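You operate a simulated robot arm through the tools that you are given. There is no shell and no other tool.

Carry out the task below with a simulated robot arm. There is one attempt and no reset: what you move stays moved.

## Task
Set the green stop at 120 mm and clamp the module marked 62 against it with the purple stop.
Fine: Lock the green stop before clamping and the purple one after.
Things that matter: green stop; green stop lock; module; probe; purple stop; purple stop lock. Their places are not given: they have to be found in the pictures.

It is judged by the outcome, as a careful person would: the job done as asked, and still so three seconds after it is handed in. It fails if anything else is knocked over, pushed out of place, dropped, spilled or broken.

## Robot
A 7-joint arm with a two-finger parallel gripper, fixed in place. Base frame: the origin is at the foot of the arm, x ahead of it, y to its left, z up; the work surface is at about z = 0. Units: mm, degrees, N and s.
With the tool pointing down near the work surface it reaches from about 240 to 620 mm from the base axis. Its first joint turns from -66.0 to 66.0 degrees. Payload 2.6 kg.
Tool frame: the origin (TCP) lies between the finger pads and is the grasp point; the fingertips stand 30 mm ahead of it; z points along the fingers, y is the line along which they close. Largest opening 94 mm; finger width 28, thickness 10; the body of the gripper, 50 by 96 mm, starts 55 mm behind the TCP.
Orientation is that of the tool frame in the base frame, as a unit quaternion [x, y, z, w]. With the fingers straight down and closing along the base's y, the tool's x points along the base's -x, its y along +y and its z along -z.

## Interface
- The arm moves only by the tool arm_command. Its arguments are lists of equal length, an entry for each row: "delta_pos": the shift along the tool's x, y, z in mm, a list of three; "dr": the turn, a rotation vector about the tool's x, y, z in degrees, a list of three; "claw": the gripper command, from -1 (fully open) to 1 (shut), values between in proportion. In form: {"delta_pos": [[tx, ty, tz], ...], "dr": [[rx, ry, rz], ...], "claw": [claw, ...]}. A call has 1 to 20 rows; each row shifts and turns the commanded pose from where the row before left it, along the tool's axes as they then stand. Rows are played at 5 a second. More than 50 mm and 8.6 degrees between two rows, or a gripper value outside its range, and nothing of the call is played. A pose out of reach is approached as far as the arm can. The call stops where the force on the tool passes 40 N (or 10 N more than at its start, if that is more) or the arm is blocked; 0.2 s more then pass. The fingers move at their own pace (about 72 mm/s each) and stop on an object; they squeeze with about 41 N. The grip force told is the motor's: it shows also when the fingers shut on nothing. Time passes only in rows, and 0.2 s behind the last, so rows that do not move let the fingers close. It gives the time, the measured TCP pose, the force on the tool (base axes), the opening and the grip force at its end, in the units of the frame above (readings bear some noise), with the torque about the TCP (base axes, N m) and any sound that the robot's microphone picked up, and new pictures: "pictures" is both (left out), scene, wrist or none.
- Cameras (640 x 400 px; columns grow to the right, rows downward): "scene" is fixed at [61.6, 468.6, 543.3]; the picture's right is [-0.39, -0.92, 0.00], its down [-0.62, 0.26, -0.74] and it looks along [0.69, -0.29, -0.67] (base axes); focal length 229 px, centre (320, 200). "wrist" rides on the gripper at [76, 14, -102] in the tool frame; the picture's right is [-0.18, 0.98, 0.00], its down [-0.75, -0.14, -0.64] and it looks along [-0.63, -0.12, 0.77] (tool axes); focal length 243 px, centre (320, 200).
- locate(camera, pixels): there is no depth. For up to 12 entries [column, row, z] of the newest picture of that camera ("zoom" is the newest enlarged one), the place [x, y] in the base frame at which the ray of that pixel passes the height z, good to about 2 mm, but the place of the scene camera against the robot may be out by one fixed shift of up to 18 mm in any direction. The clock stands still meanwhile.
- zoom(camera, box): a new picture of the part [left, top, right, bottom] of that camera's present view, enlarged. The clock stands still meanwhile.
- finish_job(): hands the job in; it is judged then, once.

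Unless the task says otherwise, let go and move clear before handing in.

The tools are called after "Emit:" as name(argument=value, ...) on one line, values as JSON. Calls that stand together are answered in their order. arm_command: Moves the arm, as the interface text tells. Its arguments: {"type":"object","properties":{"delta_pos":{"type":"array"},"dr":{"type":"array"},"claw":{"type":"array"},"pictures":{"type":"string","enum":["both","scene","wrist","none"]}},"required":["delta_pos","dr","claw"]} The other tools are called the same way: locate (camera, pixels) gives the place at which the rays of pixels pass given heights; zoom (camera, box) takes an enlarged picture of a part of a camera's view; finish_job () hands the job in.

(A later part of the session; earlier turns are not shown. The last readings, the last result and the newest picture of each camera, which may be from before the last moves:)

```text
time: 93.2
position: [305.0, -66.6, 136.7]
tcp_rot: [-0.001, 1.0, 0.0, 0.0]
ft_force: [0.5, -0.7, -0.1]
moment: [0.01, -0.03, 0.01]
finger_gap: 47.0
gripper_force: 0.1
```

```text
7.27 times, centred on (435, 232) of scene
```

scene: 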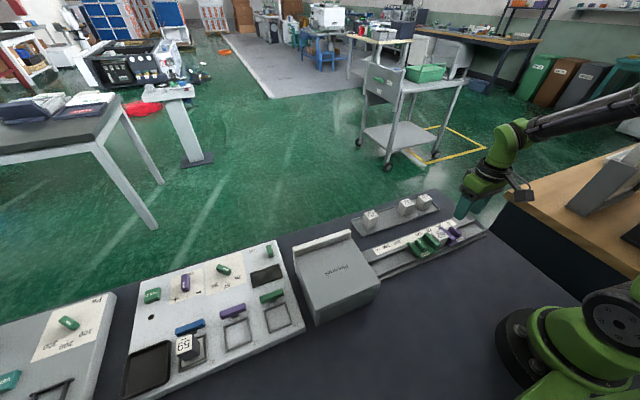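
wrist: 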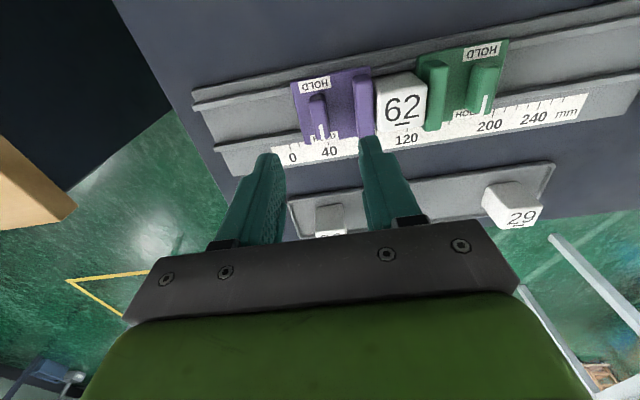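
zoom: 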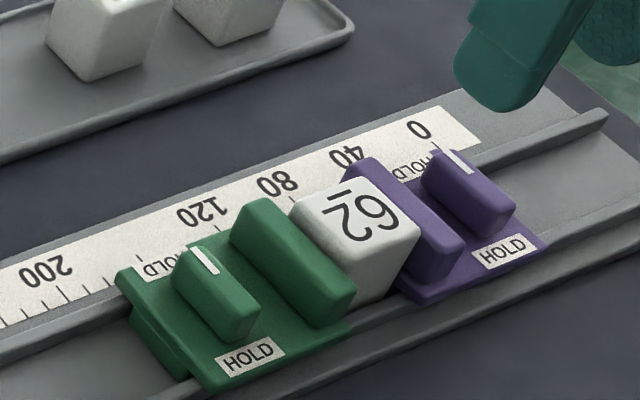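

Both knobs point to HOLD and the module sits between the stops. I'll move the camera above the green index again to recheck the 120 reading and the contact gaps.

Emit:
arm_command(delta_pos=[[0, 23, 0], [0, 23, 0], [0, 23.5, 0], [0, 0, 0]], dr=[[0, 0, 0], [0, 0, 0], [0, 0, 0], [0, 0, 0]], claw=[-1, -1, -1, -1], pictures="wrist")

Emit:
zoom(camera="wrist", box=[315, 120, 350, 150])

Emit:
zoom(camera="wrist", box=[220, 50, 420, 170])

```text
time: 94.2
position: [304.1, 3.4, 135.6]
tcp_rot: [-0.001, 1.0, 0.001, 0.001]
ft_force: [0.8, -0.7, 1.4]
moment: [0.0, 0.0, 0.03]
finger_gap: 94.1
gripper_force: 0.0
```

wrist: 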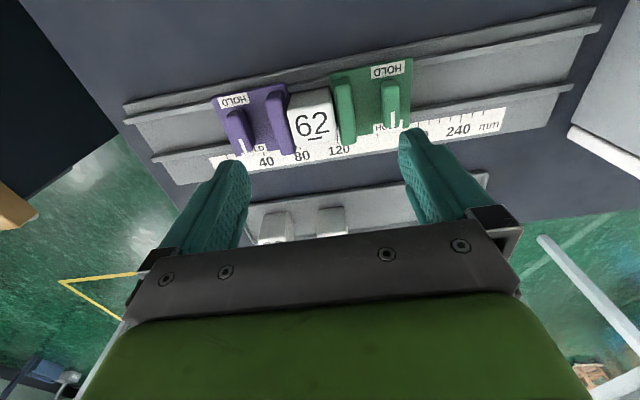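

```text
13.33 times, centred on (332, 135) of wrist
```

zoom: 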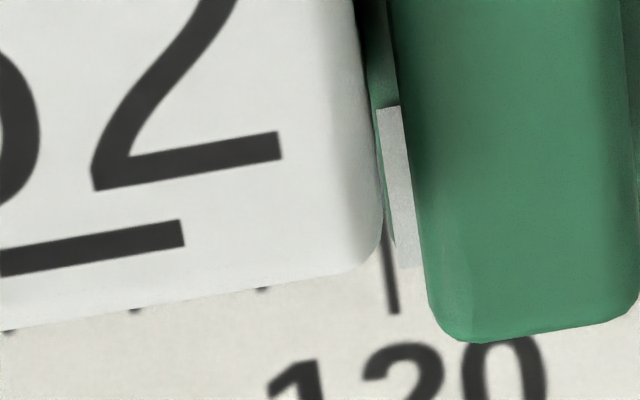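

```text
3.20 times, centred on (320, 110) of wrist
```

zoom: 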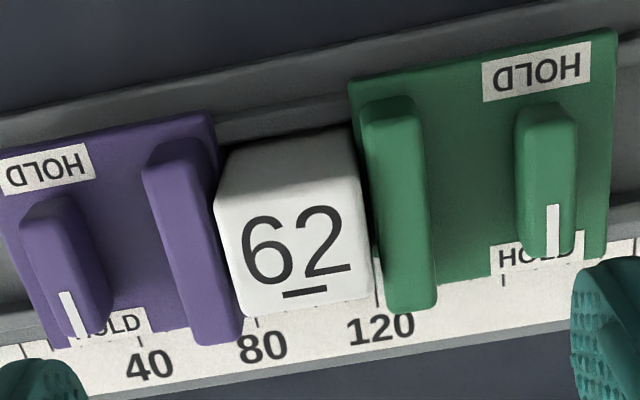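

The check shows the green index moved about +1.5 mm while locking the purple knob: front ≈120.6, centre ≈122.1 against the 120 tick at (391,265). I want it truer, so I'll free the purple stop first: go back to its knob with a small opening.

Emit:
arm_command(delta_pos=[[-0.6, -23, 0], [0, -23, 0], [0, -24, 0], [0, 0, 20], [0, 0, 20], [0, 0, 15], [0, 0, 10], [0, 0, 4.5], [0, 0, 0]], dr=[[0, 0, 0], [0, 0, 0], [0, 0, 0], [0, 0, 0], [0, 0, 0], [0, 0, 0], [0, 0, 0], [0, 0, 0], [0, 0, 0]], claw=[0.45, 0.45, 0.45, 0.45, 0.45, 0.45, 0.45, 0.45, 0.45], pictures="wrist")

Emit:
zoom(camera="wrist", box=[240, 70, 400, 200])

```text
time: 96.2
position: [304.7, -67.4, 66.1]
tcp_rot: [0.0, 1.0, 0.0, 0.001]
ft_force: [-0.1, 0.2, -0.8]
moment: [0.04, -0.02, -0.02]
finger_gap: 26.2
gripper_force: 0.0
```

wrist: 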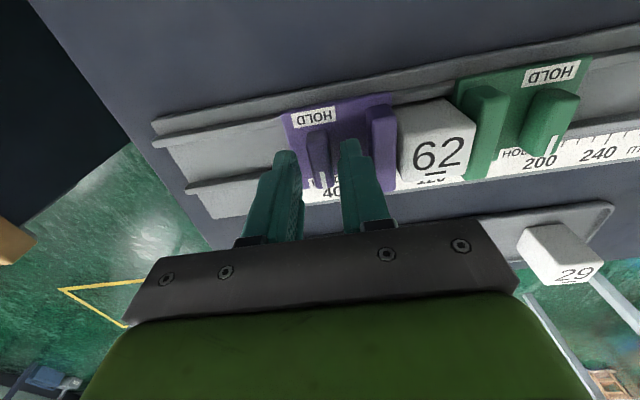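

```text
3.08 times, centred on (320, 135) of wrist
```

zoom: 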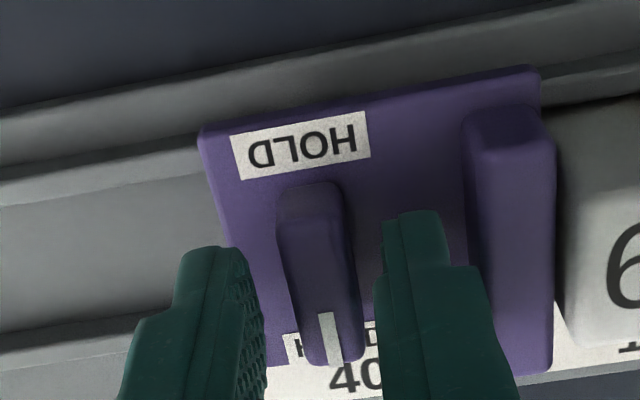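

The fingers straddle the purple knob evenly. I close and check the force before turning.

Emit:
arm_command(delta_pos=[[0, 0, 0], [0, 0, 0], [0, 0, 0]], dr=[[0, 0, 0], [0, 0, 0], [0, 0, 0]], claw=[1, 1, 1], pictures="none")

```text
time: 97.0
position: [304.0, -67.3, 66.9]
tcp_rot: [-0.002, 1.0, -0.001, 0.001]
ft_force: [2.6, 4.6, -5.0]
moment: [0.11, -0.1, 0.01]
finger_gap: 12.6
gripper_force: 45.2
```

Small forces only. I turn the knob counter-clockwise a quarter turn to free the purple stop.

Emit:
arm_command(delta_pos=[[0, 0, 0], [0, 0, 0], [0, 0, 0], [0, 0, 0], [0, 0, 0], [0, 0, 0], [0, 0, 0], [0, 0, 0], [0, 0, 0], [0, 0, 0], [0, 0, 0], [0, 0, 0], [0, 0, 0]], dr=[[0, 0, -7.5], [0, 0, -7.5], [0, 0, -7.5], [0, 0, -7.5], [0, 0, -7.5], [0, 0, -7.5], [0, 0, -7.5], [0, 0, -7.5], [0, 0, -7.5], [0, 0, -7.5], [0, 0, -7.5], [0, 0, -7.5], [0, 0, 0]], claw=[1, 1, 1, 1, 1, 1, 1, 1, 1, 1, 1, 1, 1], pictures="none")

```text
time: 99.8
position: [305.0, -66.7, 66.3]
tcp_rot: [0.708, -0.706, 0.002, 0.001]
ft_force: [-12.6, -2.5, 18.9]
moment: [0.25, 0.35, -0.13]
finger_gap: 12.4
gripper_force: 45.3
```

Purple is free. I'll slide it back 6 mm from the module, release and rise, then turn the gripper back square for the green knob.

Emit:
arm_command(delta_pos=[[2, 0, 0], [2, 0, 0], [2, 0, 0], [0, 0, 0], [0, 0, 0], [0, 0, 0], [0, 0, -15], [0, 0, -25], [0, 0, -30], [0, 0, 0]], dr=[[0, 0, 0], [0, 0, 0], [0, 0, 0], [0, 0, 0], [0, 0, 0], [0, 0, 0], [0, 0, 0], [0, 0, 0], [0, 0, 0], [0, 0, 0]], claw=[1, 1, 1, 1, 0.3, 0.3, 0.3, 0, 0, 0], pictures="both")

Emit:
zoom(camera="scene", box=[400, 205, 470, 260])

```text
time: 102.0
position: [304.4, -73.3, 135.9]
tcp_rot: [0.707, -0.707, 0.0, -0.001]
ft_force: [0.2, 0.0, 0.0]
moment: [-0.03, 0.01, -0.02]
finger_gap: 46.8
gripper_force: 0.1
```

scene: 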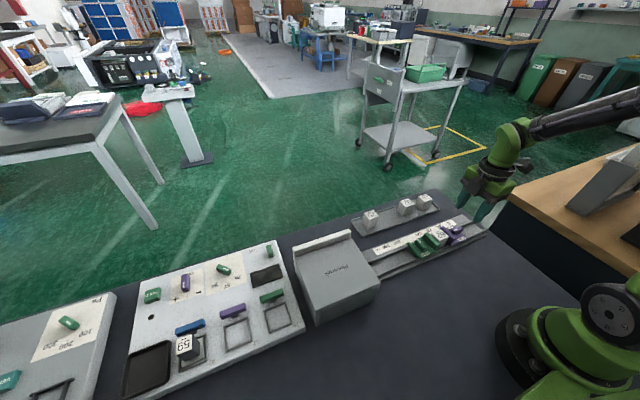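
wrist: 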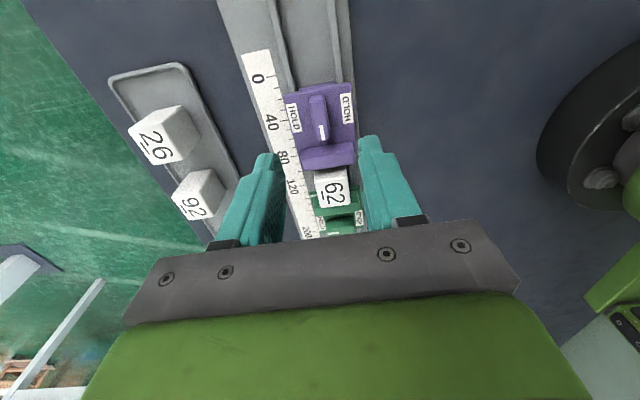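

```text
7.27 times, centred on (435, 232) of scene
```

zoom: 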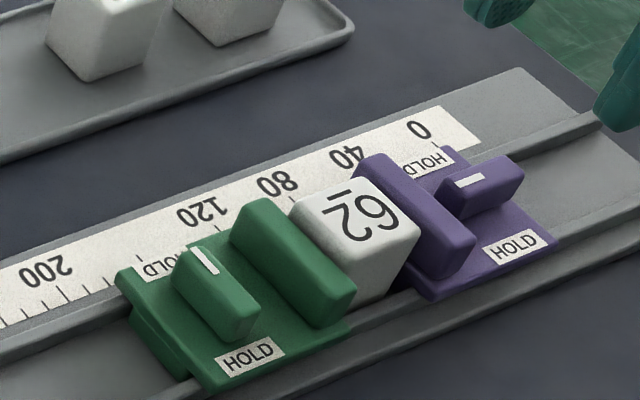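

Green stays where it slipped to and purple is clear of the module. I turn the gripper square and carry on to above the green knob (y≈62).

Emit:
arm_command(delta_pos=[[0, 0, 0], [0, 0, 0], [0, 0, 0], [0, 0, 0], [0, 0, 0], [0, 0, 0], [0, 0, 0], [0, 0, 0], [0, 0, 0], [0, 0, 0], [0, 0, 0], [0, 0, 0], [-0.4, 27, 0], [0, 27, 0], [0, 27, 0], [0, 27, 0], [0, 27, 0], [0, 0, 0]], dr=[[0, 0, 7.5], [0, 0, 7.5], [0, 0, 7.5], [0, 0, 7.5], [0, 0, 7.5], [0, 0, 7.5], [0, 0, 7.5], [0, 0, 7.5], [0, 0, 7.5], [0, 0, 7.5], [0, 0, 7.5], [0, 0, 7.5], [0, 0, 0], [0, 0, 0], [0, 0, 0], [0, 0, 0], [0, 0, 0], [0, 0, 0]], claw=[0.45, 0.45, 0.45, 0.45, 0.45, 0.45, 0.45, 0.45, 0.45, 0.45, 0.45, 0.45, 0.45, 0.45, 0.45, 0.45, 0.45, 0.45], pictures="wrist")

Emit:
zoom(camera="wrist", box=[240, 50, 400, 180])

```text
time: 105.8
position: [304.8, 63.7, 136.9]
tcp_rot: [-0.001, 1.0, 0.0, 0.001]
ft_force: [-0.4, 0.7, -0.4]
moment: [0.01, -0.01, 0.02]
finger_gap: 26.2
gripper_force: 0.1
```

wrist: 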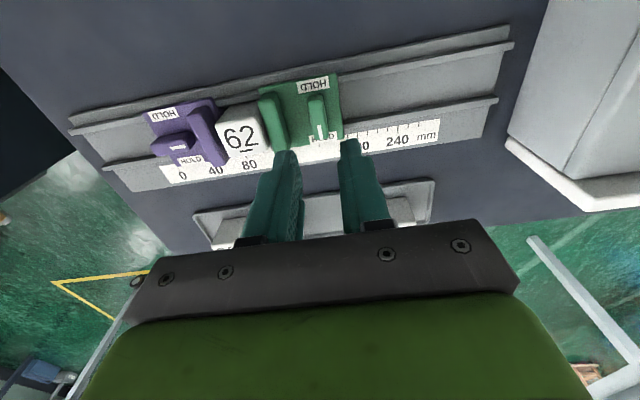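

```text
3.08 times, centred on (320, 115) of wrist
```

zoom: 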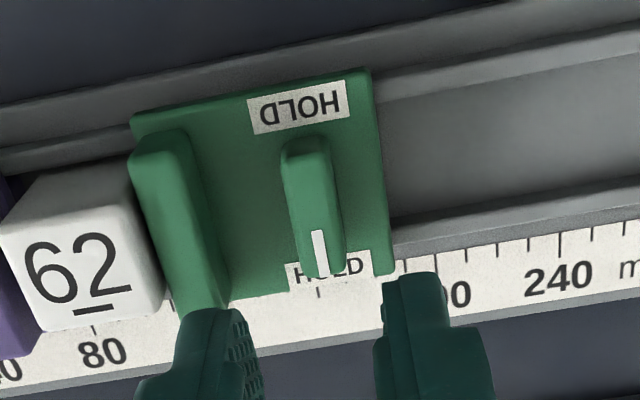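

The knob's centre (col ≈314) lies about 1.5 mm to the −y side of the tool axis (col 320). I'll correct that and descend.

Emit:
arm_command(delta_pos=[[0, -1.5, 0], [0, 0, 20], [0, 0, 20], [0, 0, 15], [0, 0, 10], [0, 0, 5.5], [0, 0, 0]], dr=[[0, 0, 0], [0, 0, 0], [0, 0, 0], [0, 0, 0], [0, 0, 0], [0, 0, 0], [0, 0, 0]], claw=[0.45, 0.45, 0.45, 0.45, 0.45, 0.45, 0.45], pictures="wrist")

Emit:
zoom(camera="wrist", box=[240, 70, 400, 200])

```text
time: 107.4
position: [304.7, 60.2, 65.4]
tcp_rot: [0.0, 1.0, -0.001, 0.002]
ft_force: [-0.3, 0.2, 0.1]
moment: [-0.01, 0.02, 0.03]
finger_gap: 26.0
gripper_force: 0.0
```

wrist: 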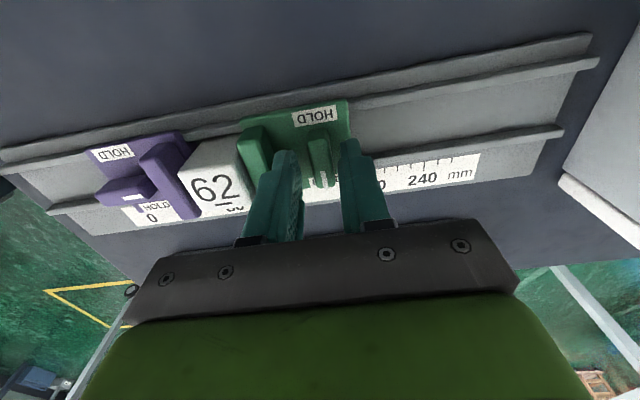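

```text
3.08 times, centred on (320, 135) of wrist
```

zoom: 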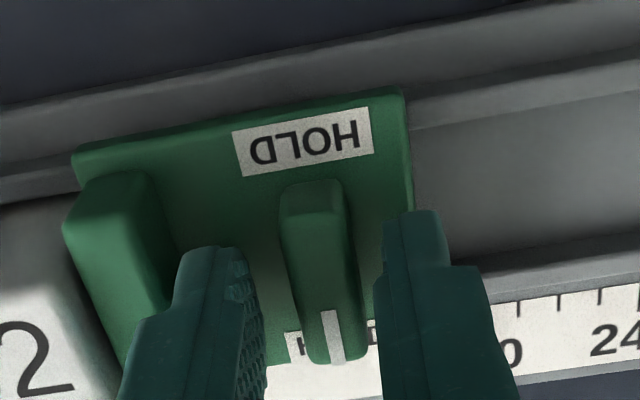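

The knob is now centred between the fingers. I close on it.

Emit:
arm_command(delta_pos=[[0, 0, 0], [0, 0, 0], [0, 0, 0]], dr=[[0, 0, 0], [0, 0, 0], [0, 0, 0]], claw=[1, 1, 1], pictures="none")

```text
time: 108.2
position: [305.6, 61.3, 65.9]
tcp_rot: [-0.002, 1.0, 0.0, 0.001]
ft_force: [1.4, 13.8, -8.4]
moment: [0.37, -0.18, 0.01]
finger_gap: 12.3
gripper_force: 45.0
```

Fy +14 N says the knob is about half a millimetre further +y. I relieve by 0.5 mm and then turn back to unlock.

Emit:
arm_command(delta_pos=[[0, 0.5, 0], [0, 0, 0], [0, 0, 0], [0, 0, 0], [0, 0, 0], [0, 0, 0], [0, 0, 0], [0, 0, 0], [0, 0, 0]], dr=[[0, 0, 0], [0, 0, 0], [0, 0, -7.5], [0, 0, -7.5], [0, 0, -7.5], [0, 0, -7.5], [0, 0, -7.5], [0, 0, -7.5], [0, 0, 0]], claw=[1, 1, 1, 1, 1, 1, 1, 1, 1], pictures="none")

```text
time: 110.2
position: [306.4, 60.9, 65.8]
tcp_rot: [-0.386, 0.923, -0.001, 0.0]
ft_force: [4.0, -0.3, -18.9]
moment: [0.19, -0.28, 0.02]
finger_gap: 12.3
gripper_force: 45.2
```

Emit:
arm_command(delta_pos=[[0, 0, 0.3], [0, 0, 0], [0, 0, 0], [0, 0, 0], [0, 0, 0], [0, 0, 0], [0, 0, 0], [0, 0, 0]], dr=[[0, 0, 0], [0, 0, -7.5], [0, 0, -7.5], [0, 0, -7.5], [0, 0, -7.5], [0, 0, -7.5], [0, 0, -7.5], [0, 0, 0]], claw=[1, 1, 1, 1, 1, 1, 1, 1], pictures="wrist")

Emit:
zoom(camera="wrist", box=[210, 30, 310, 130])

```text
time: 112.0
position: [305.3, 61.6, 65.9]
tcp_rot: [0.708, -0.706, 0.001, 0.0]
ft_force: [-6.0, 0.6, 2.1]
moment: [0.13, 0.18, -0.16]
finger_gap: 12.4
gripper_force: 44.8
```

wrist: 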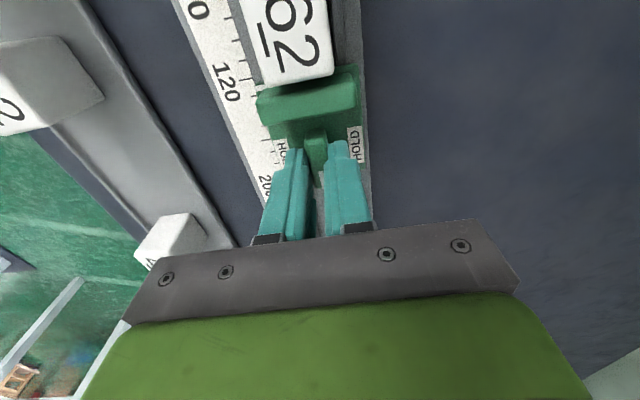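

```text
4.00 times, centred on (260, 80) of wrist
```

zoom: 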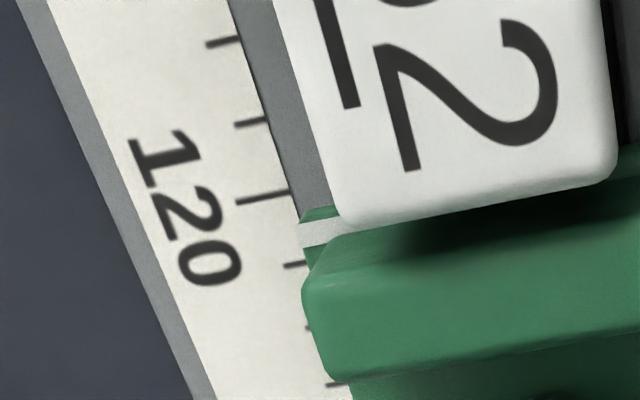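

Freed with small forces; the index front-left corner (299,224) sits 34 px past the 120 tick instead of the wanted ~24, i.e. about 1.2 mm too high. I slide the green stop −1.3 mm (the module follows).

Emit:
arm_command(delta_pos=[[0.7, 0, 0], [0.6, 0, 0], [0, 0, 0], [0, 0, 0]], dr=[[0, 0, 0], [0, 0, 0], [0, 0, 0], [0, 0, 0]], claw=[1, 1, 1, 1], pictures="wrist")

Emit:
zoom(camera="wrist", box=[210, 30, 310, 130])

```text
time: 113.0
position: [305.1, 59.8, 65.9]
tcp_rot: [0.707, -0.707, -0.001, -0.001]
ft_force: [-10.4, 0.8, 9.9]
moment: [0.07, 0.3, -0.07]
finger_gap: 12.2
gripper_force: 45.3
```

wrist: 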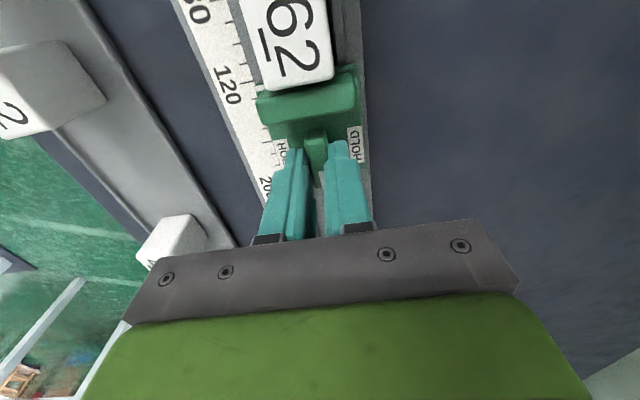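

```text
4.00 times, centred on (260, 80) of wrist
```

zoom: 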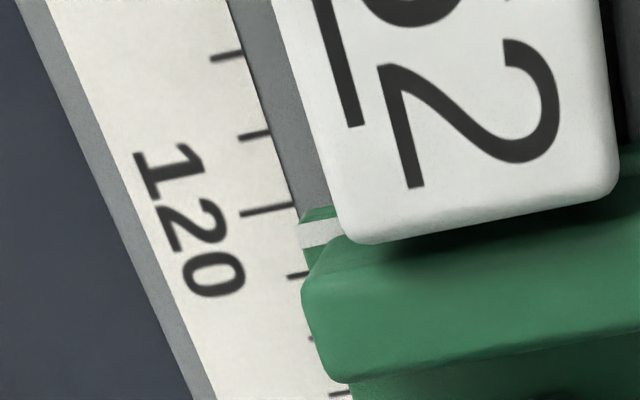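

The index is now 22 px past the tick: front ≈119.0, centre ≈120.5. I relieve the −10 N x force by 0.4 mm and turn to lock, 45° first.

Emit:
arm_command(delta_pos=[[0, 0.4, -0.2], [0, 0, 0], [0, 0, 0], [0, 0, 0], [0, 0, 0], [0, 0, 0], [0, 0, 0], [0, 0, 0], [0, 0, 0]], dr=[[0, 0, 0], [0, 0, 0], [0, 0, 7.5], [0, 0, 7.5], [0, 0, 7.5], [0, 0, 7.5], [0, 0, 7.5], [0, 0, 7.5], [0, 0, 0]], claw=[1, 1, 1, 1, 1, 1, 1, 1, 1], pictures="none")

```text
time: 115.0
position: [305.1, 58.3, 65.9]
tcp_rot: [-0.384, 0.923, 0.0, 0.001]
ft_force: [3.1, -0.5, -5.3]
moment: [-0.38, 0.32, -0.03]
finger_gap: 12.4
gripper_force: 44.9
```

Emit:
arm_command(delta_pos=[[0, 0, 0], [0, 0, 0], [0, 0, 0], [0, 0, 0], [0, 0, 0], [0, 0, 0], [0, 0, 0], [0, 0, 0]], dr=[[0, 0, 7.5], [0, 0, 7.5], [0, 0, 7.5], [0, 0, 7.5], [0, 0, 7.5], [0, 0, 7.5], [0, 0, 2], [0, 0, 0]], claw=[1, 1, 1, 1, 1, 1, 1, 1], pictures="none")

```text
time: 116.8
position: [304.3, 61.1, 66.0]
tcp_rot: [0.016, 1.0, 0.0, 0.002]
ft_force: [9.6, -2.5, -10.5]
moment: [-0.04, -0.49, 1.05]
finger_gap: 12.5
gripper_force: 45.0
```

The green knob is at its end stop again with low side forces. I'll release, rise, and read the index from straight above.

Emit:
arm_command(delta_pos=[[0, 0, 0], [0, 0, 0], [0, 0, -15], [0, 0, -25], [0, -18, -30], [0, -19, 0], [0, -20, 0], [0, 0, 0]], dr=[[0, 0, 0], [0, 0, 0], [0, 0, 0], [0, 0, 0], [0, 0, -2], [0, 0, 0], [0, 0, 0], [0, 0, 0]], claw=[0.45, 0.45, 0.45, 0.45, 0, -1, -1, -1], pictures="wrist")

Emit:
zoom(camera="wrist", box=[315, 120, 350, 150])

Emit:
zoom(camera="wrist", box=[220, 50, 420, 170])

```text
time: 118.6
position: [303.4, 3.0, 134.7]
tcp_rot: [-0.001, 1.0, 0.0, 0.0]
ft_force: [0.7, -0.7, 0.1]
moment: [0.01, 0.0, -0.02]
finger_gap: 94.3
gripper_force: 0.1
```

wrist: 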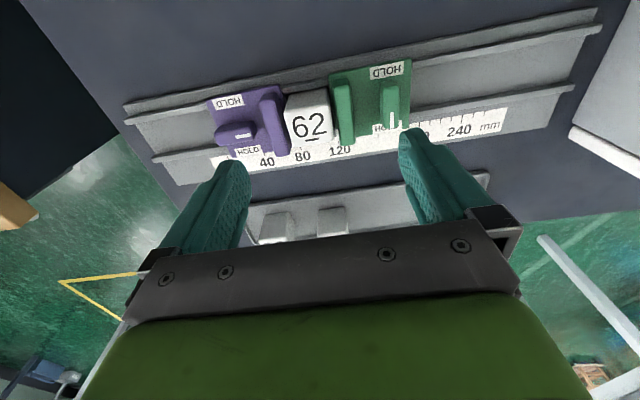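

```text
13.33 times, centred on (332, 135) of wrist
```

zoom: 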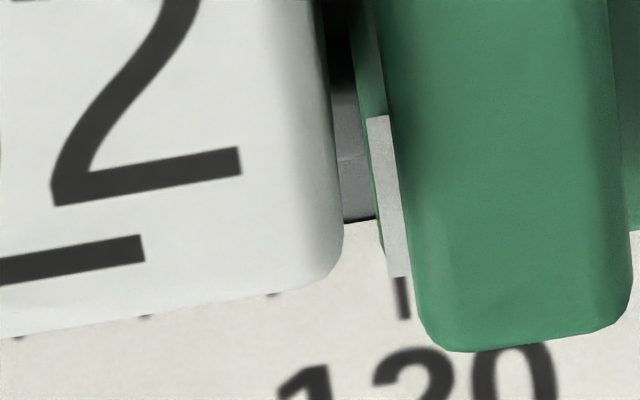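

```text
3.20 times, centred on (320, 110) of wrist
```

zoom: 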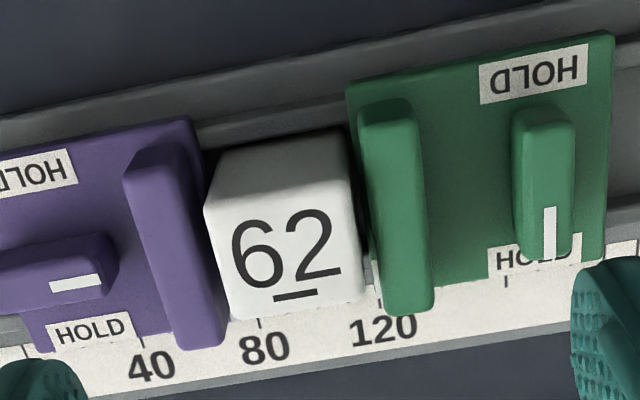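

Green now reads front ≈119.6, centre ≈121.1, straddling 120, and is locked; a 2–3 mm gap to the module remains for the purple stop to close. I turn the gripper and go back above the purple knob.

Emit:
arm_command(delta_pos=[[-1.4, -25, 0], [0, -25, 0], [0, -25.7, 0], [0, 0, 0], [0, 0, 0], [0, 0, 0], [0, 0, 0], [0, 0, 0], [0, 0, 0], [0, 0, 0], [0, 0, 0], [0, 0, 0], [0, 0, 0], [0, 0, 0], [0, 0, 0], [0, 0, 0]], dr=[[0, 0, 0], [0, 0, 0], [0, 0, 0], [0, 0, -7.5], [0, 0, -7.5], [0, 0, -7.5], [0, 0, -7.5], [0, 0, -7.5], [0, 0, -7.5], [0, 0, -7.5], [0, 0, -7.5], [0, 0, -7.5], [0, 0, -7.5], [0, 0, -7.5], [0, 0, -7.5], [0, 0, 0]], claw=[-0.3, -0.3, -0.3, -0.3, -0.3, -0.3, -0.3, -0.3, -0.3, -0.3, -0.3, -0.3, -0.3, -0.3, -0.3, -0.3], pictures="wrist")

Emit:
zoom(camera="wrist", box=[240, 50, 400, 190])

```text
time: 122.0
position: [306.5, -72.5, 135.0]
tcp_rot: [0.709, -0.705, 0.001, -0.001]
ft_force: [0.0, 0.0, -0.7]
moment: [0.01, -0.02, 0.0]
finger_gap: 61.2
gripper_force: 0.0
```

wrist: 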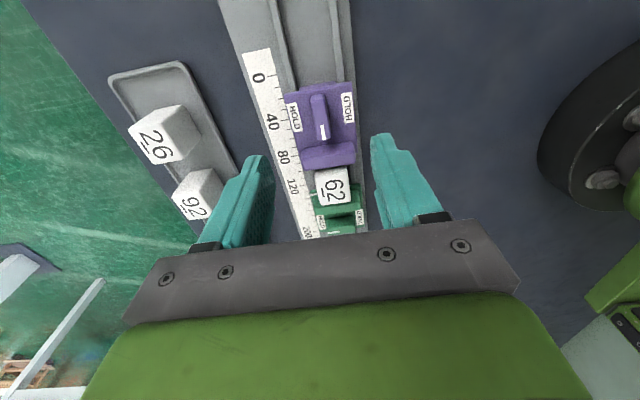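

```text
2.86 times, centred on (320, 120) of wrist
```

zoom: 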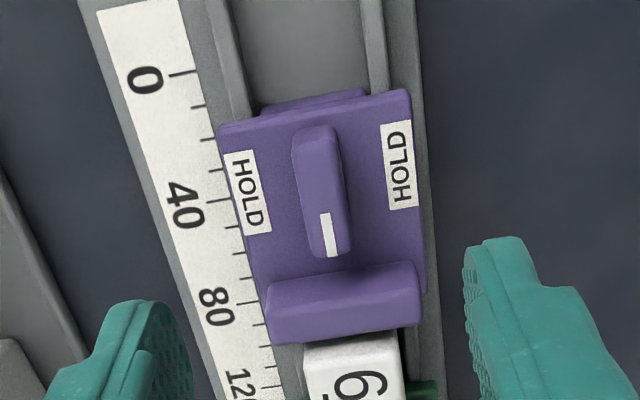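

The purple knob is within about half a millimetre of the tool axis. I correct by 0.5 mm each way, descend and close.

Emit:
arm_command(delta_pos=[[-0.5, 0.5, 0], [0, 0, 20], [0, 0, 20], [0, 0, 15], [0, 0, 9], [0, 0, 5], [0, 0, 0], [0, 0, 0], [0, 0, 0], [0, 0, 0], [0, 0, 0]], dr=[[0, 0, 0], [0, 0, 0], [0, 0, 0], [0, 0, 0], [0, 0, 0], [0, 0, 0], [0, 0, 0], [0, 0, 0], [0, 0, 0], [0, 0, 0], [0, 0, 0]], claw=[-0.3, -0.3, -0.3, -0.3, -0.3, -0.3, -0.3, 0.3, 0.6, 1, 1], pictures="wrist")

Emit:
zoom(camera="wrist", box=[230, 80, 400, 230])

```text
time: 124.4
position: [305.7, -71.4, 66.0]
tcp_rot: [0.708, -0.706, 0.001, 0.0]
ft_force: [2.1, 0.1, -1.7]
moment: [0.02, -0.04, -0.09]
finger_gap: 12.2
gripper_force: 45.4
```

wrist: 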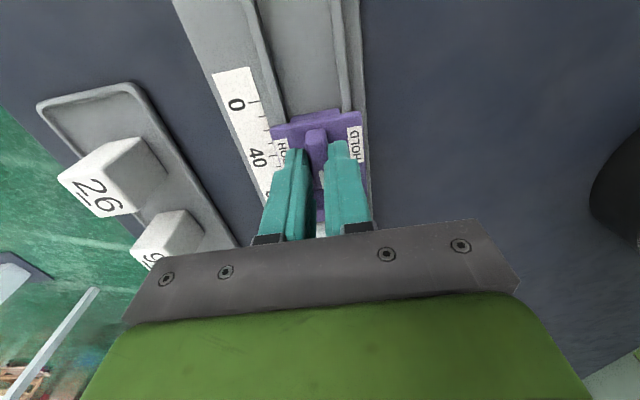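

```text
2.67 times, centred on (315, 155) of wrist
```

zoom: 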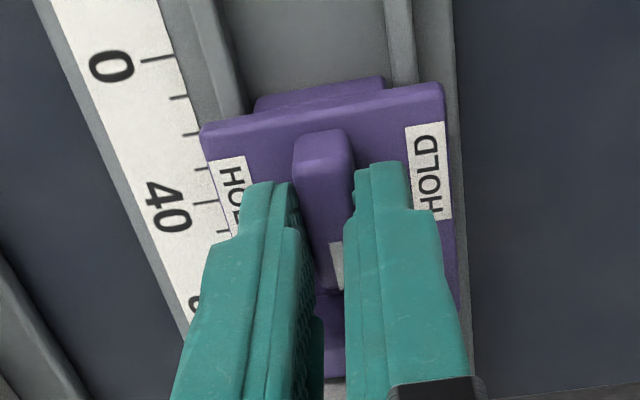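

Gripped with 2 N of side force, in the same centred posture as before. I slide it toward the module: 3 mm first, then half-millimetre steps.

Emit:
arm_command(delta_pos=[[-1, 0, 0], [-1, 0, 0], [-1, 0, 0], [-0.5, 0, 0], [0, 0, 0]], dr=[[0, 0, 0], [0, 0, 0], [0, 0, 0], [0, 0, 0], [0, 0, 0]], claw=[1, 1, 1, 1, 1], pictures="none")

```text
time: 125.6
position: [305.1, -68.8, 67.6]
tcp_rot: [0.708, -0.707, 0.001, 0.0]
ft_force: [-9.4, -1.9, 10.7]
moment: [-0.32, 0.26, -0.06]
finger_gap: 12.5
gripper_force: 45.0
```

Emit:
arm_command(delta_pos=[[-0.5, 0.3, -0.2], [-0.5, 0, 0], [0, 0, 0]], dr=[[0, 0, 0], [0, 0, 0], [0, 0, 0]], claw=[1, 1, 1], pictures="none")

```text
time: 126.4
position: [305.4, -67.8, 67.1]
tcp_rot: [0.708, -0.706, 0.001, -0.001]
ft_force: [-7.3, -2.0, 7.3]
moment: [0.33, 0.2, -0.07]
finger_gap: 12.3
gripper_force: 45.0
```

Fy is only −2 N so far (module sliding). I continue in half-millimetre steps.

Emit:
arm_command(delta_pos=[[-0.5, 0, 0], [-0.5, 0, 0], [0, 0, 0]], dr=[[0, 0, 0], [0, 0, 0], [0, 0, 0]], claw=[1, 1, 1], pictures="wrist")

Emit:
zoom(camera="scene", box=[415, 210, 465, 255])

```text
time: 127.2
position: [304.8, -67.9, 66.3]
tcp_rot: [0.708, -0.706, 0.001, 0.0]
ft_force: [-6.0, -14.3, 3.4]
moment: [0.05, 0.17, -0.08]
finger_gap: 12.5
gripper_force: 45.0
```

wrist: 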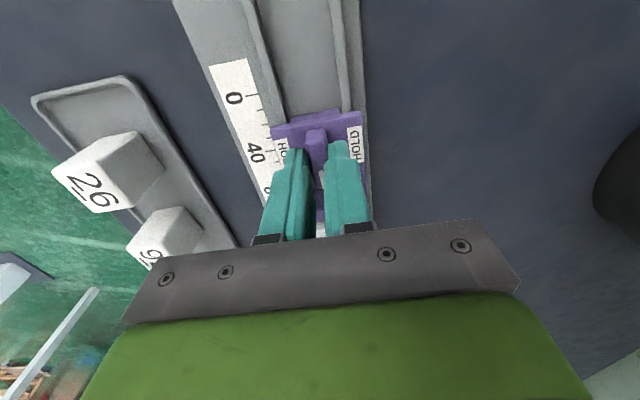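

```text
8.89 times, centred on (440, 232) of scene
```

zoom: 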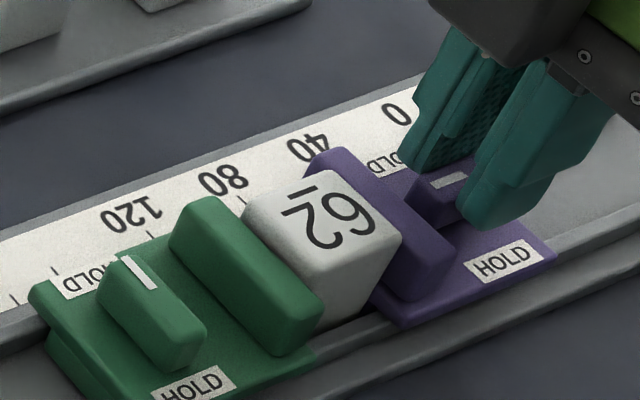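

Contact: Fy −14 N, module pressed against the green stop, which has not moved in the scene view. I now turn the knob in small portions of 15°, watching forces.

Emit:
arm_command(delta_pos=[[0, 0.2, 0], [0, 0, 0], [0, 0, 0], [0, 0, 0], [0, 0, 0]], dr=[[0, 0, 0], [0, 0, 5], [0, 0, 5], [0, 0, 5], [0, 0, 0]], claw=[1, 1, 1, 1, 1], pictures="none")

```text
time: 128.4
position: [306.1, -66.9, 66.1]
tcp_rot: [-0.609, 0.793, -0.003, 0.001]
ft_force: [2.5, -21.9, -13.1]
moment: [-0.9, 0.0, 0.03]
finger_gap: 12.4
gripper_force: 45.6
```

Fy rose to −22 N, so I back off 0.3 mm in y and lower 0.2 mm, then turn another 15°.

Emit:
arm_command(delta_pos=[[0.29, -0.08, 0.2], [0, 0, 0], [0, 0, 0], [0, 0, 0], [0, 0, 0]], dr=[[0, 0, 0], [0, 0, 5], [0, 0, 5], [0, 0, 5], [0, 0, 0]], claw=[1, 1, 1, 1, 1], pictures="none")

```text
time: 129.6
position: [304.4, -67.0, 66.0]
tcp_rot: [-0.5, 0.866, 0.0, 0.001]
ft_force: [-0.4, -16.7, 3.5]
moment: [-0.82, 0.23, -0.06]
finger_gap: 12.1
gripper_force: 44.7
```

Good: Fy −17 N, others near zero at 30°. Next 15°.

Emit:
arm_command(delta_pos=[[0, 0, 0], [0, 0, 0], [0, 0, 0], [0, 0, 0]], dr=[[0, 0, 5], [0, 0, 5], [0, 0, 5], [0, 0, 0]], claw=[1, 1, 1, 1], pictures="none")

```text
time: 130.6
position: [305.5, -67.2, 66.7]
tcp_rot: [-0.383, 0.924, 0.0, 0.001]
ft_force: [-3.2, -13.4, 11.1]
moment: [-0.34, 0.07, -0.06]
finger_gap: 12.4
gripper_force: 44.8
```

Fy −13 N at 45°; steady. Another 15°.

Emit:
arm_command(delta_pos=[[0, 0, -0.2], [0, 0, 0], [0, 0, 0], [0, 0, 0], [0, 0, 0]], dr=[[0, 0, 0], [0, 0, 5], [0, 0, 5], [0, 0, 5], [0, 0, 0]], claw=[1, 1, 1, 1, 1], pictures="none")

```text
time: 131.8
position: [305.1, -66.7, 67.5]
tcp_rot: [-0.259, 0.966, -0.001, 0.002]
ft_force: [4.8, -10.3, -5.8]
moment: [-0.51, 0.26, -0.01]
finger_gap: 12.5
gripper_force: 44.6
```

Fy −10 N at 60°; I add 0.15 mm of pressure and turn 15° more.

Emit:
arm_command(delta_pos=[[-0.08, 0.13, 0], [0, 0, 0], [0, 0, 0], [0, 0, 0], [0, 0, 0]], dr=[[0, 0, 0], [0, 0, 5], [0, 0, 5], [0, 0, 5], [0, 0, 0]], claw=[1, 1, 1, 1, 1], pictures="none")

```text
time: 133.0
position: [305.3, -67.7, 66.4]
tcp_rot: [-0.132, 0.991, -0.001, 0.001]
ft_force: [9.3, -8.6, -9.3]
moment: [-0.23, -0.04, -0.01]
finger_gap: 12.3
gripper_force: 45.0
```

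Fy −8.6 N at 75°. I add 0.2 mm in y, relieve x by 0.3 mm and make the last 15° plus 2° to the end stop.

Emit:
arm_command(delta_pos=[[-0.34, 0.11, 0.1], [0, 0, 0], [0, 0, 0], [0, 0, 0], [0, 0, 0], [0, 0, 0]], dr=[[0, 0, 0], [0, 0, 5], [0, 0, 5], [0, 0, 5.2], [0, 0, 2], [0, 0, 0]], claw=[1, 1, 1, 1, 1, 1], pictures="both")

Emit:
zoom(camera="scene", box=[415, 210, 465, 255])

Emit:
zoom(camera="wrist", box=[340, 70, 520, 200])

```text
time: 134.4
position: [305.1, -66.8, 67.3]
tcp_rot: [0.017, 1.0, -0.001, -0.001]
ft_force: [-1.8, -8.9, 4.1]
moment: [-0.2, 0.0, 1.21]
finger_gap: 12.5
gripper_force: 45.6
```

scene: 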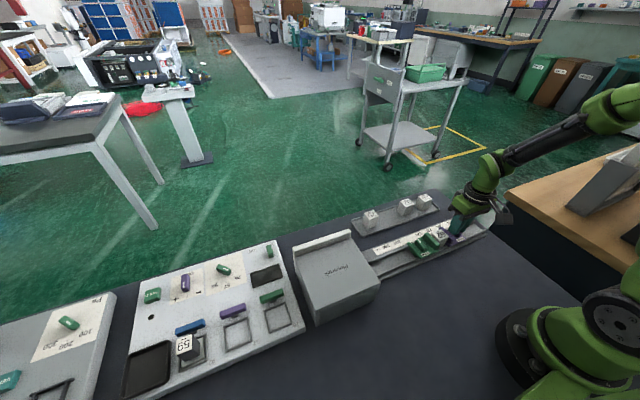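
wrist: 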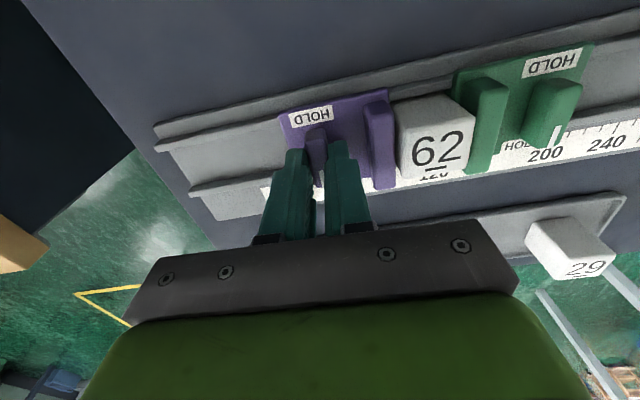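

```text
8.89 times, centred on (440, 232) of scene
```

zoom: 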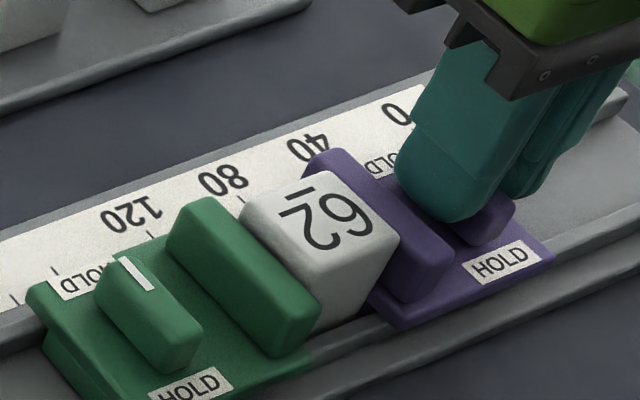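

```text
3.08 times, centred on (430, 135) of wrist
```

zoom: 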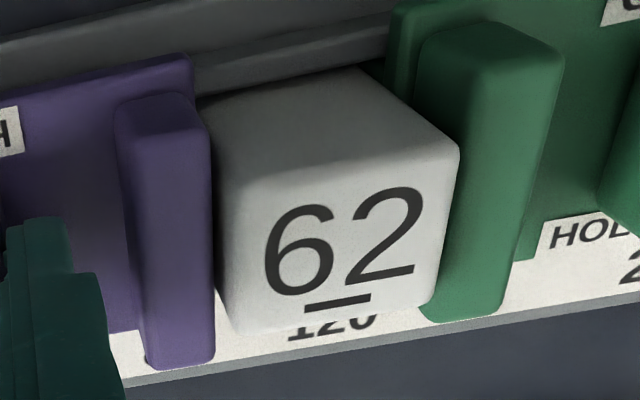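

The purple knob is at its end stop (1.2 N·m) with −9 N still pressing. I release with the small opening, rise, and check the green index and contacts again.

Emit:
arm_command(delta_pos=[[0, 0, 0], [0, 0, 0], [0, 0, -15], [0, 0, -25], [0, 0, -29], [0, 23, 0], [0, 23, 0], [0, 23.5, 0], [0, 0, 0]], dr=[[0, 0, 0], [0, 0, 0], [0, 0, 0], [0, 0, 0], [0, 0, -2], [0, 0, 0], [0, 0, 0], [0, 0, 0], [0, 0, 0]], claw=[0.45, 0.45, 0.45, 0.45, 0, -1, -1, -1, -1], pictures="wrist")

Emit:
zoom(camera="wrist", box=[315, 120, 350, 150])

Emit:
zoom(camera="wrist", box=[220, 50, 420, 170])

Emit:
zoom(camera="scene", box=[400, 205, 470, 260])

```text
time: 136.4
position: [304.7, 3.4, 135.4]
tcp_rot: [0.001, 1.0, 0.001, 0.001]
ft_force: [-0.1, 0.4, -0.6]
moment: [0.0, -0.01, 0.0]
finger_gap: 94.0
gripper_force: 0.1
```

wrist: 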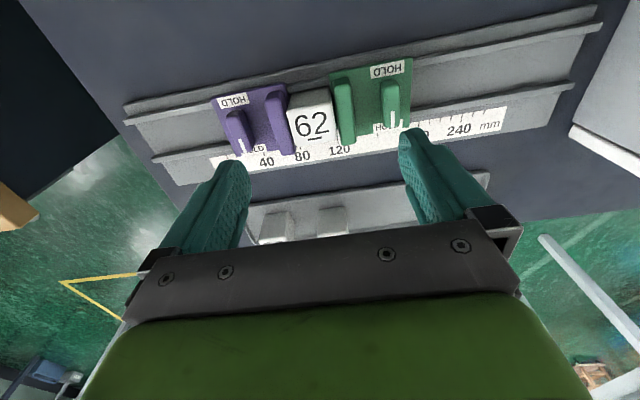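

```text
13.33 times, centred on (332, 135) of wrist
```

zoom: 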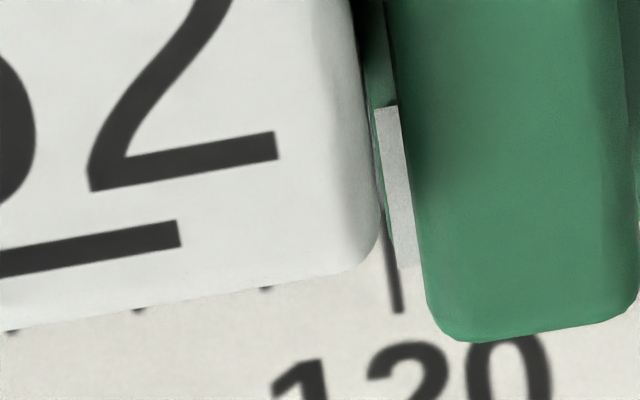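

```text
3.20 times, centred on (320, 110) of wrist
```

zoom: 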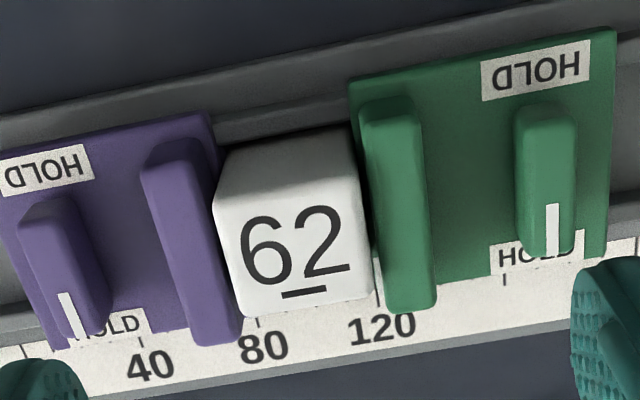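

```text
7.27 times, centred on (435, 232) of scene
```

zoom: 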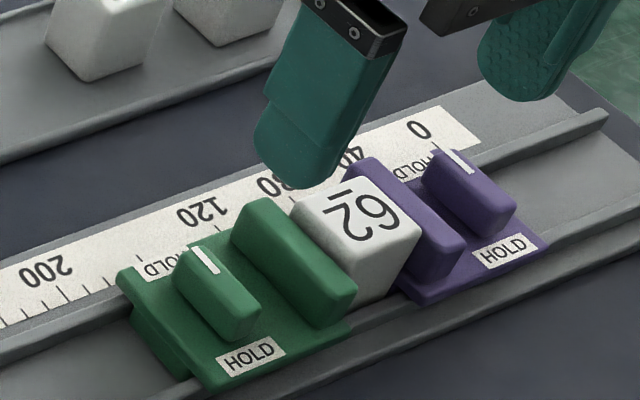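

Everything is locked, but the index front is back at ≈120.6 (centre ≈122): the purple stop pushed the locked green stop about 1 mm while turning. I'll redo it once more with a much lighter touch; first free the purple stop again.

Emit:
arm_command(delta_pos=[[-0.4, -23, 0], [0, -23, 0], [0, -24.2, 0], [0, 0, 20], [0, 0, 20], [0, 0, 15], [0, 0, 10], [0, 0, 4], [0, 0, 0], [0, 0, 0], [0, 0, 0], [0, 0, 0]], dr=[[0, 0, 0], [0, 0, 0], [0, 0, 0], [0, 0, 0], [0, 0, 0], [0, 0, 0], [0, 0, 0], [0, 0, 0], [0, 0, 0], [0, 0, 0], [0, 0, 0], [0, 0, 0]], claw=[0.45, 0.45, 0.45, 0.45, 0.45, 0.45, 0.45, 0.45, 0.45, 1, 1, 1], pictures="wrist")

```text
time: 139.0
position: [305.4, -66.5, 66.3]
tcp_rot: [0.0, 1.0, 0.0, 0.0]
ft_force: [1.7, 3.6, -7.1]
moment: [0.07, -0.16, -0.01]
finger_gap: 12.2
gripper_force: 45.2
```

wrist: 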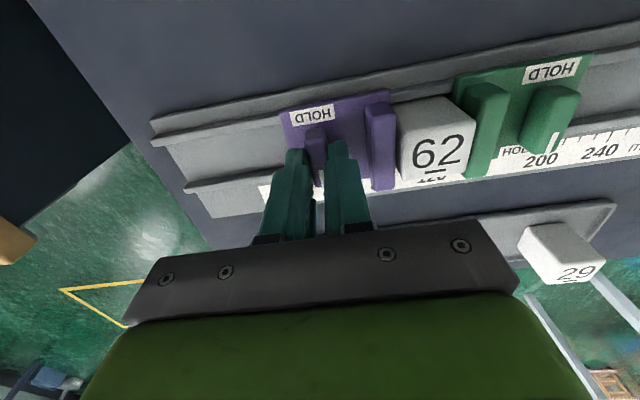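

Gripped and centred (Fy 4 N). I turn it free, and slide it back 4 mm.

Emit:
arm_command(delta_pos=[[0, 0, 0], [0, 0, 0], [0, 0, 0], [0, 0, 0], [0, 0, 0], [0, 0, 0], [0, 0, 0], [0, 0, 0], [0, 0, 0], [0, 0, 0], [0, 0, 0], [0, 0, 0], [0, 0, 0], [2, 0, 0], [2, 0, 0], [0, 0, 0]], dr=[[0, 0, -7.5], [0, 0, -7.5], [0, 0, -7.5], [0, 0, -7.5], [0, 0, -7.5], [0, 0, -7.5], [0, 0, -7.5], [0, 0, -7.5], [0, 0, -7.5], [0, 0, -7.5], [0, 0, -7.5], [0, 0, -7.5], [0, 0, 0], [0, 0, 0], [0, 0, 0], [0, 0, 0]], claw=[1, 1, 1, 1, 1, 1, 1, 1, 1, 1, 1, 1, 1, 1, 1, 1], pictures="none")

```text
time: 142.4
position: [304.9, -71.1, 66.7]
tcp_rot: [-0.707, 0.707, 0.0, 0.0]
ft_force: [4.6, 1.7, -30.3]
moment: [-0.14, -0.12, -0.03]
finger_gap: 12.3
gripper_force: 44.9
```

Free and back by 4 mm. I release, rise, square the gripper and go to the green knob again.

Emit:
arm_command(delta_pos=[[0, 0, 0], [0, 0, 0], [0, 0, -15], [0, 0, -25], [0, 0, -29], [0, 0, 0], [0, 0, 0], [0, 0, 0], [0, 0, 0], [0, 0, 0], [0, 0, 0], [0, 0, 0], [0, 0, 0], [0, 0, 0], [0, 0, 0], [0, 0, 0], [0, 0, 0], [0, 0, 0]], dr=[[0, 0, 0], [0, 0, 0], [0, 0, 0], [0, 0, 0], [0, 0, 0], [0, 0, 7.5], [0, 0, 7.5], [0, 0, 7.5], [0, 0, 7.5], [0, 0, 7.5], [0, 0, 7.5], [0, 0, 7.5], [0, 0, 7.5], [0, 0, 7.5], [0, 0, 7.5], [0, 0, 7.5], [0, 0, 7.5], [0, 0, 0]], claw=[0.3, 0.3, 0.3, 0.3, 0.3, 0.45, 0.45, 0.45, 0.45, 0.45, 0.45, 0.45, 0.45, 0.45, 0.45, 0.45, 0.45, 0.45], pictures="none")

Emit:
arm_command(delta_pos=[[0, 26.5, 0], [0, 26.5, 0], [0, 26.5, 0], [0, 26.5, 0], [0, 26.5, 0], [0, 0, 30], [0, 0, 24], [0, 0, 0]], dr=[[0, 0, 0], [0, 0, 0], [0, 0, 0], [0, 0, 0], [0, 0, 0], [0, 0, 0], [0, 0, 0], [0, 0, 0]], claw=[0.45, 0.45, 0.45, 0.45, 0.45, 0.45, 0.45, 0.45], pictures="wrist")

Emit:
zoom(camera="wrist", box=[240, 70, 400, 200])

```text
time: 146.2
position: [306.4, -71.5, 136.2]
tcp_rot: [0.002, 1.0, 0.0, 0.0]
ft_force: [0.5, -0.8, -0.3]
moment: [0.03, 0.01, -0.03]
finger_gap: 25.9
gripper_force: 0.0
```

```text
time: 148.0
position: [305.4, 62.5, 81.8]
tcp_rot: [0.001, 1.0, 0.0, 0.001]
ft_force: [-0.7, 0.0, 0.3]
moment: [-0.07, -0.01, 0.0]
finger_gap: 25.8
gripper_force: 0.0
```

wrist: 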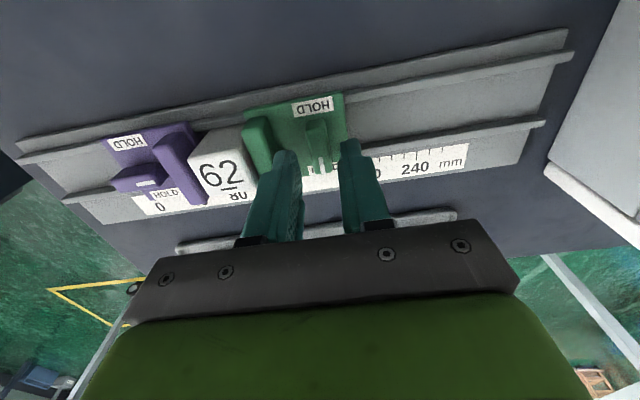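

```text
3.08 times, centred on (320, 135) of wrist
```

zoom: 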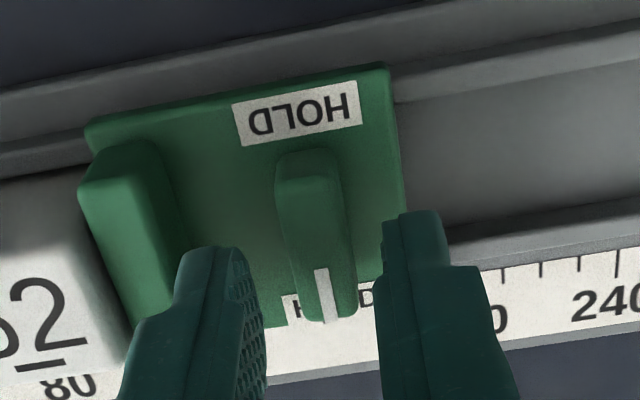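

The knob lies centred between the fingers. I descend and close, then read the side force.

Emit:
arm_command(delta_pos=[[0, 0, 10], [0, 0, 5.5], [0, 0, 0], [0, 0, 0], [0, 0, 0], [0, 0, 0]], dr=[[0, 0, 0], [0, 0, 0], [0, 0, 0], [0, 0, 0], [0, 0, 0], [0, 0, 0]], claw=[0.45, 0.45, 0.45, 1, 1, 1], pictures="none")

```text
time: 149.4
position: [305.6, 61.2, 65.4]
tcp_rot: [0.0, 1.0, 0.0, 0.002]
ft_force: [2.3, 4.3, -6.3]
moment: [0.08, -0.11, 0.03]
finger_gap: 12.3
gripper_force: 45.3
```

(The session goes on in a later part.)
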